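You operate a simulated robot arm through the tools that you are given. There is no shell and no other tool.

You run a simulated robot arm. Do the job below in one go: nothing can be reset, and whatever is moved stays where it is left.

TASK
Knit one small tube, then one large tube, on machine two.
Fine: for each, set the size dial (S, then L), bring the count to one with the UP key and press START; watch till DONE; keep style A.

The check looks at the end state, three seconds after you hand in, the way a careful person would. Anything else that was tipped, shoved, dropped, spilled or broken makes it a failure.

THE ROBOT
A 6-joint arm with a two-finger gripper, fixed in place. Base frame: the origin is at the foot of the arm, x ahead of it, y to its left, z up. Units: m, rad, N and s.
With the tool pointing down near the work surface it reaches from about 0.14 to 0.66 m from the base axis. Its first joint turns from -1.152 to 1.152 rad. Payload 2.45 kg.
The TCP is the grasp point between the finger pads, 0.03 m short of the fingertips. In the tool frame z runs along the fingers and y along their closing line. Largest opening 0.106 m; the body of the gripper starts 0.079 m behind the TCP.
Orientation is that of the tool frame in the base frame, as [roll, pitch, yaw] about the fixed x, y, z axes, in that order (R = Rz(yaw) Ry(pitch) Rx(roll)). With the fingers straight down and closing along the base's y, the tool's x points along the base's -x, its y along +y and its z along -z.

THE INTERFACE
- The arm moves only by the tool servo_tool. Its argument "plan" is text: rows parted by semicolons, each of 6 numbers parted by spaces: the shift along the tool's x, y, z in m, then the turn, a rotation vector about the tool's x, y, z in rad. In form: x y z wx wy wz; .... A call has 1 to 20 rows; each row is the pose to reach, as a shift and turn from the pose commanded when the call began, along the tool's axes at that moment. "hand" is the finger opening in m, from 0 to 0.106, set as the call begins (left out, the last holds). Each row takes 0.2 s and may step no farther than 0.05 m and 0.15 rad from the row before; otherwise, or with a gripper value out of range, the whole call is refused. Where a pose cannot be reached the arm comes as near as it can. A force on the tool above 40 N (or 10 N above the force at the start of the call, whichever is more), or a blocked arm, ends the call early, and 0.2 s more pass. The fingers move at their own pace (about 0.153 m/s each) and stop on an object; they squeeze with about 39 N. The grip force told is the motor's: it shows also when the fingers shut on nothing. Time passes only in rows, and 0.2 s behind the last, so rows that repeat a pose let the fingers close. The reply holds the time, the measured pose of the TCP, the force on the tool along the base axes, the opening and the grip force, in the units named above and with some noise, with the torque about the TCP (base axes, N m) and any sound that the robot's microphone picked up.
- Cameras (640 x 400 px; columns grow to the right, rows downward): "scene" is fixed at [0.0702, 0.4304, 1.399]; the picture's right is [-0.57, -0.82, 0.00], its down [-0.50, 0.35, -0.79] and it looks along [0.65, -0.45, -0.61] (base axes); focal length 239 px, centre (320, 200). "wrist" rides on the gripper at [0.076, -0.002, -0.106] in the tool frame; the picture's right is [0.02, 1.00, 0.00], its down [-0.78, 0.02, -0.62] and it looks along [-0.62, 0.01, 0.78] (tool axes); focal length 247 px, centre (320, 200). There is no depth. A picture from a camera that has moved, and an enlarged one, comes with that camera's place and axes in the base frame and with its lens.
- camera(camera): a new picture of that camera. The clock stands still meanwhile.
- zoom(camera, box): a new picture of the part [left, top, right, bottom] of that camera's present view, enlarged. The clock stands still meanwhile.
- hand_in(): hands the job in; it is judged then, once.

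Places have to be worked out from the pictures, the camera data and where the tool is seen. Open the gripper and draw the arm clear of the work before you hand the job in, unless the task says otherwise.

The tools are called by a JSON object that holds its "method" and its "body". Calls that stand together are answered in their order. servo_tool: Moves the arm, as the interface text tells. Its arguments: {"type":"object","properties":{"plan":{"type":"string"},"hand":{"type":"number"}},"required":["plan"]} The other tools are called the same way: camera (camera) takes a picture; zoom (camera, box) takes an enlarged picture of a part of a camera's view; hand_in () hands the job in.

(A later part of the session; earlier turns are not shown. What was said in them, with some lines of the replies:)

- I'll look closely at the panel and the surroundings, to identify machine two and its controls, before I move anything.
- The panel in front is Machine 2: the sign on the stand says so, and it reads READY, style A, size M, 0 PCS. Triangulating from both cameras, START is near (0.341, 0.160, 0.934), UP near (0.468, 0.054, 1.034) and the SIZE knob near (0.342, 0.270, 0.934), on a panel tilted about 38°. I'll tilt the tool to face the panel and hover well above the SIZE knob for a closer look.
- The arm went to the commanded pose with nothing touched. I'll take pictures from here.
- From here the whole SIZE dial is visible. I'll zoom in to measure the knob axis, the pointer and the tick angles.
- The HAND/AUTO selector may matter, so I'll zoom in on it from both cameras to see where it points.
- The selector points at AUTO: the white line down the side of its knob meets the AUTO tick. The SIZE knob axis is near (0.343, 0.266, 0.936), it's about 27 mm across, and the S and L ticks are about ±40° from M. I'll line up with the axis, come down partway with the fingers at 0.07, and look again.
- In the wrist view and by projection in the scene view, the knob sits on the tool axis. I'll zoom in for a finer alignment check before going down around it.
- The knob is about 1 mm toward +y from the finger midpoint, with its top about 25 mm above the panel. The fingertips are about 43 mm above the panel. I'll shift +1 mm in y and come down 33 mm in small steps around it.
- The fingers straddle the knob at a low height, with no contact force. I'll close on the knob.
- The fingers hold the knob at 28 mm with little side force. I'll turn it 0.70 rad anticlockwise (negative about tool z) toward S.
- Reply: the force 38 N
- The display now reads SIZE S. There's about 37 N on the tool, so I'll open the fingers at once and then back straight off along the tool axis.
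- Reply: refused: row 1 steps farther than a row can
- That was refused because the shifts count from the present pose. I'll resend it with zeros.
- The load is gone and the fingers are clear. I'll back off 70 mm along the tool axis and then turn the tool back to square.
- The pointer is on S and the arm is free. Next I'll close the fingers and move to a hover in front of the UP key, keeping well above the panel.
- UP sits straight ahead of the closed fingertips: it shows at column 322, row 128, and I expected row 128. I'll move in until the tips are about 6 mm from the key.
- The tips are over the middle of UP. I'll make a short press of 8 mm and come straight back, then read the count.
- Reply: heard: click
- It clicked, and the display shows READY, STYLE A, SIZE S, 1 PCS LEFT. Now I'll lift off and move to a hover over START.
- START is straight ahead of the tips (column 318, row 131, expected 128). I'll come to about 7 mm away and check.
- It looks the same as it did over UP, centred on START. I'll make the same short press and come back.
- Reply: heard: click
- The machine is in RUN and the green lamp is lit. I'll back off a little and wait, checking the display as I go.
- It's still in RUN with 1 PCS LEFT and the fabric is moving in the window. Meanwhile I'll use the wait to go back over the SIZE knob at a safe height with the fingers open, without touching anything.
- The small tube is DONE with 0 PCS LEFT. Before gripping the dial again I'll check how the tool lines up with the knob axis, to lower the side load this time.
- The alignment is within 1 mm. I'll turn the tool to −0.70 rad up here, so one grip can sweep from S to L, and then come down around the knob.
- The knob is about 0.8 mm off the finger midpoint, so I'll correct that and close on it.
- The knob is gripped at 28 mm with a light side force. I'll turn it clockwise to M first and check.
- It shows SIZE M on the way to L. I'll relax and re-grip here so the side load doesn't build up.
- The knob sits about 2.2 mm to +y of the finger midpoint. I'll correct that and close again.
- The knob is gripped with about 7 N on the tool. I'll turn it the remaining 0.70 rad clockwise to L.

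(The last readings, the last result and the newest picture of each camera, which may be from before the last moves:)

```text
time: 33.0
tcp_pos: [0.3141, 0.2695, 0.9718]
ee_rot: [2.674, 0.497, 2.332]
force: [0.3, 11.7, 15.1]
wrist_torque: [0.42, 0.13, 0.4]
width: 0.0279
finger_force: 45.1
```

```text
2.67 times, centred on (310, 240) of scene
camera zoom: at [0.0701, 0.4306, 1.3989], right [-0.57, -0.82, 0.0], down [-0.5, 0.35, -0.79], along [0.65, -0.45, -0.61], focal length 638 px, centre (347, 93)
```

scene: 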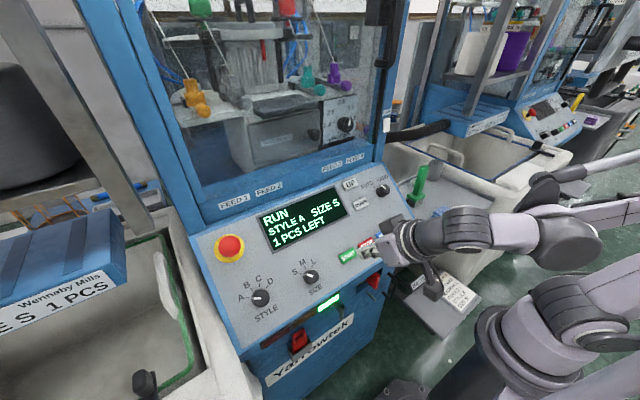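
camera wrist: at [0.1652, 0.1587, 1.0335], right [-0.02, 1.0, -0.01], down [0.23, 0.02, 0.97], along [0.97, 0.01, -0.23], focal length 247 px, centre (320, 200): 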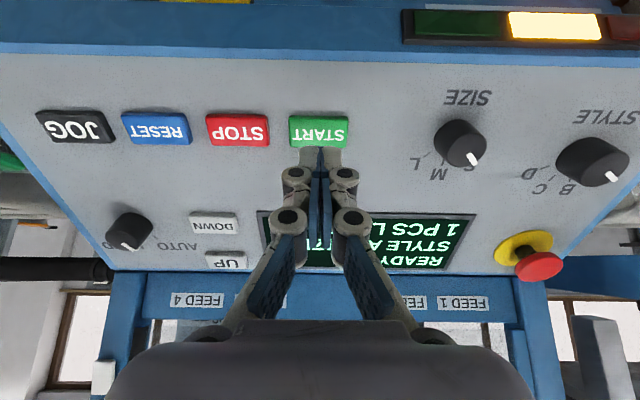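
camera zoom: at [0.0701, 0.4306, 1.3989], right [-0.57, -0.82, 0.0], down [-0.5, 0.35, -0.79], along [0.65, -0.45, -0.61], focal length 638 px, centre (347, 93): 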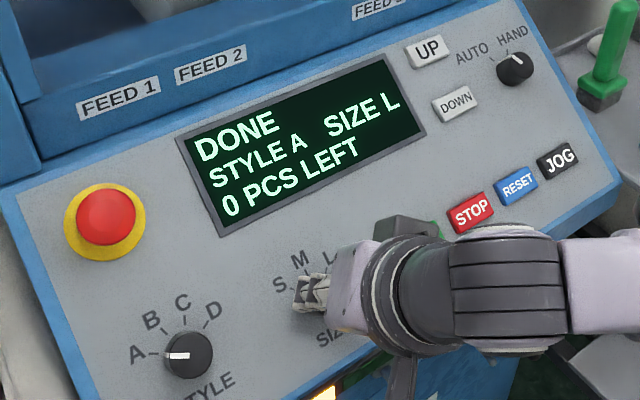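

The display reads SIZE L. I'll open the fingers first.

{"method": "servo_tool", "body": {"plan": "0 0 0 0 0 0; 0 0 0 0 0 0", "hand": 0.06}}

{"method": "servo_tool", "body": {"plan": "0 0 -0.02 0 0 0; 0 0 -0.045 0 0 0; 0 0 -0.07 0 0 0; 0 0 -0.07 0 0 -0.14; 0 0 -0.07 0 0 -0.28; 0 0 -0.07 0 0 -0.42; 0 0 -0.07 0 0 -0.56; 0 0 -0.07 0 0 -0.69; 0 0 -0.07 0 0 -0.69"}}

{"method": "zoom", "body": {"camera": "scene", "box": [190, 170, 430, 310]}}

```text
time: 33.6
tcp_pos: [0.3136, 0.2672, 0.9704]
ee_rot: [2.681, 0.495, 2.333]
force: [-1.0, 0.1, -0.2]
wrist_torque: [0.01, 0.02, -0.01]
width: 0.0605
finger_force: 0.0
```

```text
time: 35.6
tcp_pos: [0.2728, 0.2673, 1.027]
ee_rot: [3.141, 0.666, -3.141]
force: [0.0, 0.0, -0.3]
wrist_torque: [0.0, 0.02, 0.0]
width: 0.06
finger_force: 0.1
```

```text
2.67 times, centred on (310, 240) of scene
camera zoom: at [0.0702, 0.4304, 1.399], right [-0.57, -0.82, 0.0], down [-0.5, 0.35, -0.79], along [0.65, -0.45, -0.61], focal length 638 px, centre (347, 93)
```

zoom: 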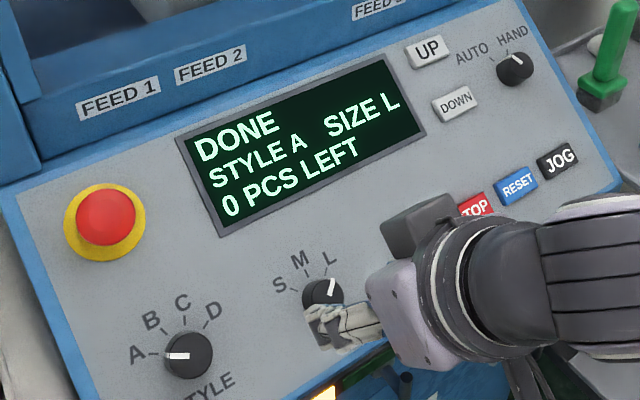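

SIZE L is set and style is still A. I'll close the fingers and return to the hover in front of UP.

{"method": "servo_tool", "body": {"plan": "-0.0225 -0.0304 0.003 0 0 0; -0.045 -0.0609 0.006 0 0 0; -0.0676 -0.0913 0.010 0 0 0; -0.0901 -0.1217 0.014 0 0 0; -0.1126 -0.1521 0.02 0 0 0; -0.1352 -0.1826 0.027 0 0 0; -0.1577 -0.213 0.033 0 0 0; -0.1577 -0.213 0.033 0 0 0", "hand": 0}}

{"method": "camera", "body": {"camera": "wrist"}}

```text
time: 37.4
tcp_pos: [0.4154, 0.055, 1.0985]
ee_rot: [3.14, 0.665, 3.14]
force: [0.1, 0.0, 0.0]
wrist_torque: [0.0, 0.0, 0.01]
width: 0.0
finger_force: 28.6
```

```text
taken
camera wrist: at [0.2903, 0.0528, 1.1345], right [-0.02, 1.0, -0.01], down [0.23, 0.02, 0.97], along [0.97, 0.01, -0.23], focal length 247 px, centre (320, 200)
```

wrist: 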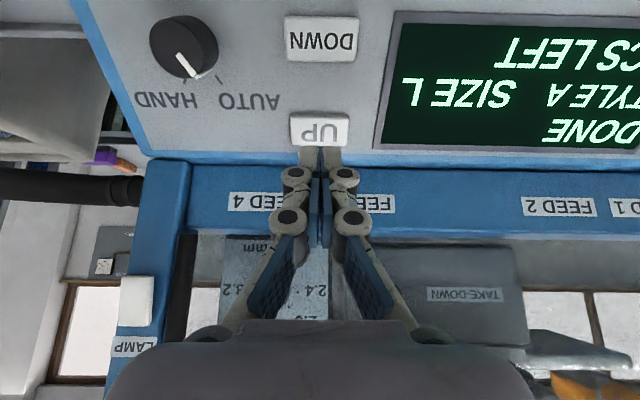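

UP is again straight ahead (320, 129). I'll approach by 45 mm and make one short press.

{"method": "servo_tool", "body": {"plan": "0 0 0.02 0 0 0; 0 0 0.037 0 0 0; 0 0 0.045 0 0 0; 0 0 0.045 0 0 0"}}

{"method": "servo_tool", "body": {"plan": "0 0 0.004 0 0 0; 0 0 0.0085 0 0 0; 0 0 -0.004 0 0 0; 0 0 -0.004 0 0 0"}}

{"method": "zoom", "body": {"camera": "scene", "box": [190, 170, 430, 310]}}

```text
time: 38.4
tcp_pos: [0.4433, 0.0554, 1.0615]
ee_rot: [-3.141, 0.665, -3.141]
force: [0.2, 0.2, 0.0]
wrist_torque: [0.01, 0.0, 0.02]
width: 0.0
finger_force: 28.6
```

```text
time: 39.4
tcp_pos: [0.4412, 0.0553, 1.0651]
ee_rot: [3.14, 0.665, 3.14]
force: [-0.2, 0.5, 0.2]
wrist_torque: [0.03, -0.02, 0.01]
width: 0.0001
finger_force: 28.6
heard: click
```

```text
2.67 times, centred on (310, 240) of scene
camera zoom: at [0.0702, 0.4304, 1.399], right [-0.57, -0.82, 0.0], down [-0.5, 0.35, -0.79], along [0.65, -0.45, -0.61], focal length 638 px, centre (347, 93)
```

zoom: 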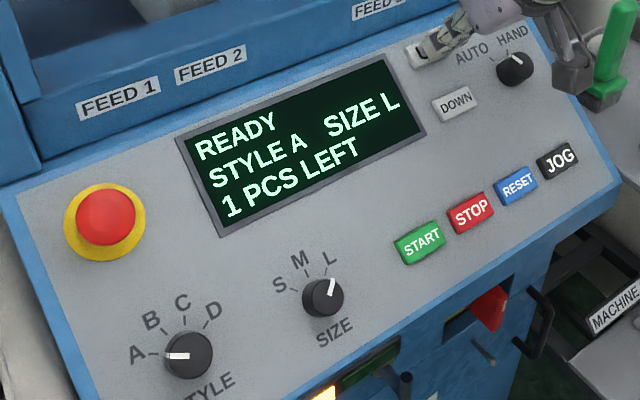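

The display shows READY, STYLE A, SIZE L, 1 PCS LEFT. I'll lift off and move to the START hover by the same path as before.

{"method": "servo_tool", "body": {"plan": "0 0 -0.04 0 0 0; 0.0322 0.0212 -0.04 0 0 0; 0.0645 0.0423 -0.04 0 0 0; 0.0967 0.0635 -0.04 0 0 0; 0.129 0.0846 -0.04 0 0 0; 0.1605 0.1050 -0.0384 0 0 0; 0.1605 0.1050 -0.0384 0 0 0"}}

{"method": "camera", "body": {"camera": "wrist"}}

```text
time: 41.0
tcp_pos: [0.2899, 0.1617, 0.9968]
ee_rot: [-3.141, 0.665, 3.141]
force: [0.3, 0.7, -0.1]
wrist_torque: [0.01, 0.01, 0.01]
width: 0.0
finger_force: 28.7
```

```text
taken
camera wrist: at [0.163, 0.1595, 1.034], right [-0.02, 1.0, -0.01], down [0.23, 0.02, 0.97], along [0.97, 0.01, -0.23], focal length 247 px, centre (320, 200)
```

wrist: 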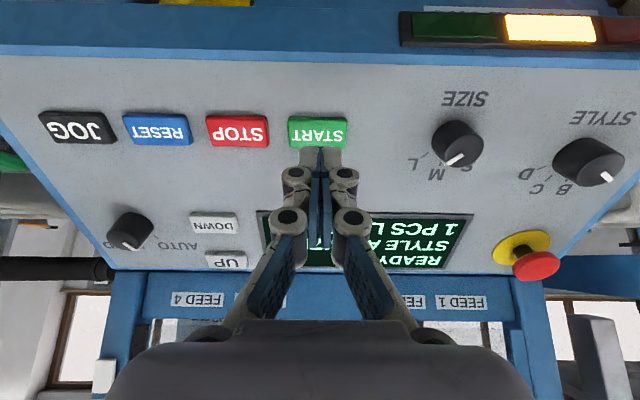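

START is straight ahead again (318, 131). I'll approach and make one short press.

{"method": "servo_tool", "body": {"plan": "-0.001 -0.001 0.02 0 0 0; -0.001 -0.001 0.037 0 0 0; -0.001 -0.001 0.0445 0 0 0; -0.001 -0.001 0.0445 0 0 0"}}

{"method": "servo_tool", "body": {"plan": "0 0 0.004 0 0 0; 0 0 0.009 0 0 0; 0 0 -0.004 0 0 0; 0 0 -0.03 0 0 0"}}

{"method": "zoom", "body": {"camera": "scene", "box": [190, 170, 430, 310]}}

```text
time: 42.0
tcp_pos: [0.3184, 0.1597, 0.9628]
ee_rot: [-3.141, 0.664, -3.141]
force: [-0.4, -0.1, -0.4]
wrist_torque: [0.02, -0.02, -0.01]
width: 0.0
finger_force: 28.9
```

```text
time: 43.0
tcp_pos: [0.2998, 0.1594, 0.9843]
ee_rot: [-3.141, 0.665, 3.141]
force: [-1.0, 0.2, 0.1]
wrist_torque: [-0.03, -0.01, -0.02]
width: 0.0002
finger_force: 28.2
heard: click
```

```text
2.67 times, centred on (310, 240) of scene
camera zoom: at [0.0702, 0.4304, 1.399], right [-0.57, -0.82, 0.0], down [-0.5, 0.35, -0.79], along [0.65, -0.45, -0.61], focal length 638 px, centre (347, 93)
```

zoom: 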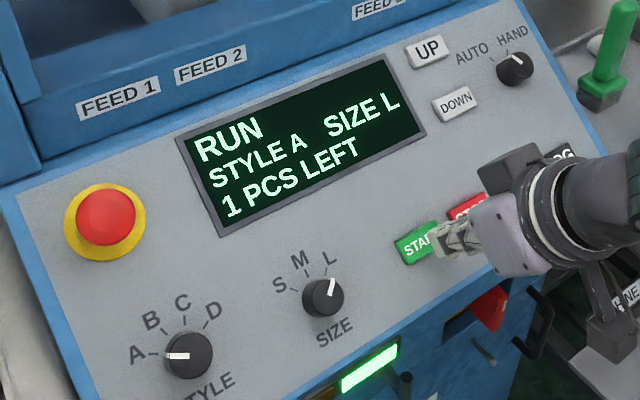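

The machine is in RUN with size L. I'll draw the arm back off the panel and up while it knits, opening the gripper once clear.

{"method": "servo_tool", "body": {"plan": "0 0 -0.03 0 0 0; 0 0 -0.05 0 0 0; -0.0246 0 -0.0815 0 0 0; -0.0492 0 -0.113 0 0 0; -0.0738 0 -0.1445 0 0 0; -0.0985 0 -0.176 0 0 0; -0.123 0 -0.208 0 0 0; -0.123 0 -0.208 0 0 0; -0.123 0 -0.208 0 0 0; -0.123 0 -0.208 0 0 0; -0.123 0 -0.208 0 0 0; -0.123 0 -0.208 0 0 0; -0.123 0 -0.208 0 0 0; -0.123 0 -0.208 0 0 0; -0.123 0 -0.208 0 0 0; -0.123 0 -0.208 0 0 0; -0.123 0 -0.208 0 0 0; -0.123 0 -0.208 0 0 0; -0.123 0 -0.208 0 0 0; -0.123 0 -0.208 0 0 0"}}

{"method": "camera", "body": {"camera": "scene"}}

```text
time: 47.2
tcp_pos: [0.2674, 0.1605, 1.225]
ee_rot: [3.14, 0.664, -3.14]
force: [-0.3, 0.6, -0.4]
wrist_torque: [0.0, 0.02, 0.03]
width: 0.0
finger_force: 28.5
```

```text
taken
```

scene: 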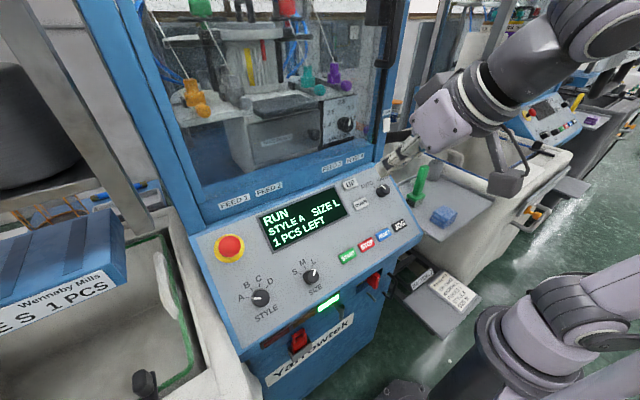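

The arm is clear of the panel and the machine is still in RUN. I'll open the gripper and wait.

{"method": "servo_tool", "body": {"plan": "0 0 0 0 0 0; 0 0 0 0 0 0; 0 0 0 0 0 0; 0 0 0 0 0 0; 0 0 0 0 0 0; 0 0 0 0 0 0; 0 0 0 0 0 0; 0 0 0 0 0 0; 0 0 0 0 0 0; 0 0 0 0 0 0; 0 0 0 0 0 0; 0 0 0 0 0 0; 0 0 0 0 0 0; 0 0 0 0 0 0; 0 0 0 0 0 0; 0 0 0 0 0 0; 0 0 0 0 0 0; 0 0 0 0 0 0; 0 0 0 0 0 0; 0 0 0 0 0 0", "hand": 0.106}}

{"method": "zoom", "body": {"camera": "scene", "box": [190, 170, 430, 310]}}

```text
time: 51.4
tcp_pos: [0.2695, 0.1604, 1.2246]
ee_rot: [3.139, 0.665, -3.141]
force: [0.1, 0.5, -0.5]
wrist_torque: [-0.03, 0.01, -0.01]
width: 0.1059
finger_force: 0.0
```

```text
2.67 times, centred on (310, 240) of scene
camera zoom: at [0.0702, 0.4304, 1.399], right [-0.57, -0.82, 0.0], down [-0.5, 0.35, -0.79], along [0.65, -0.45, -0.61], focal length 638 px, centre (347, 93)
```

zoom: 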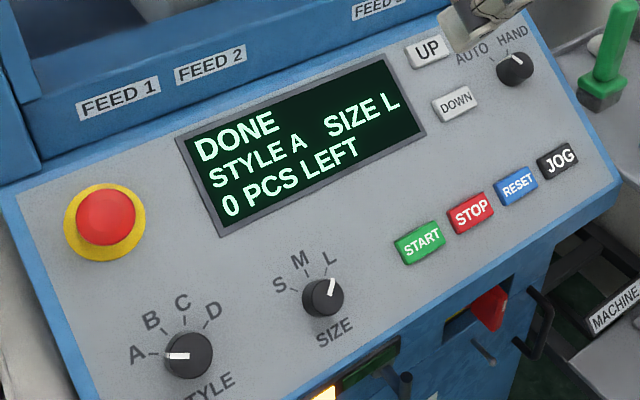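

The large tube is DONE with 0 PCS LEFT, style A. I'll take a last look round before handing in.

{"method": "camera", "body": {"camera": "scene"}}

{"method": "camera", "body": {"camera": "wrist"}}

```text
taken
```

scene: 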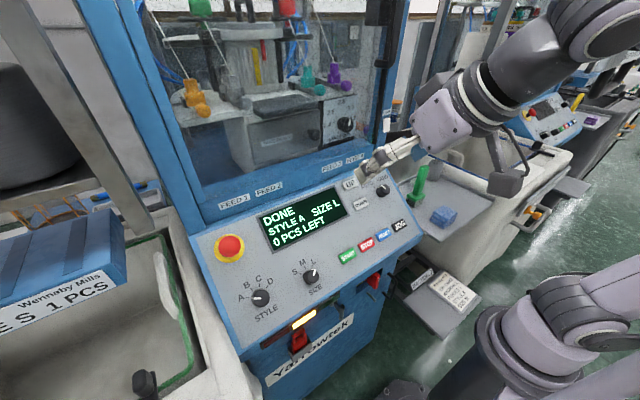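

```text
taken
camera wrist: at [0.1426, 0.1579, 1.2618], right [-0.02, 1.0, -0.01], down [0.23, 0.02, 0.97], along [0.97, 0.01, -0.23], focal length 247 px, centre (320, 200)
```

wrist: 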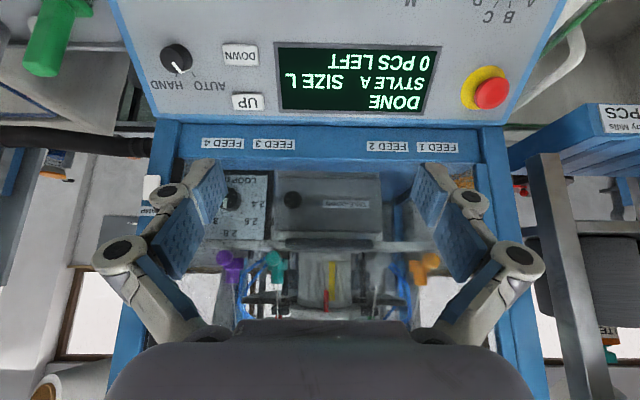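

Machine two shows DONE, style A, size L, 0 left, and both tubes have been run. Nothing around it has moved, and the arm is clear with the gripper open, so I'm handing in.

{"method": "hand_in", "body": {}}

```text
The job is handed in.
```

I ran one small tube and then one large tube on machine two, both in style A. The display showed DONE and 0 PCS LEFT after each one. I couldn't see the finished tubes in the camera views, so the display is my evidence that both were knitted.

- **Settings:** for each tube I set the size dial (S, then L), pressed UP once to bring the count to one, and pressed START once. The size dial is still on L.
- **Job card:** the card on the stand for machine two says size M, 1 piece. I followed your instructions instead.
- **Force on the dial:** the first turn, to S, put about 37 N on the tool before I released it. The later turns stayed under about 20 N, and the dial worked normally afterwards.

Nothing else was touched. I left the gripper open and the arm clear of the panel.
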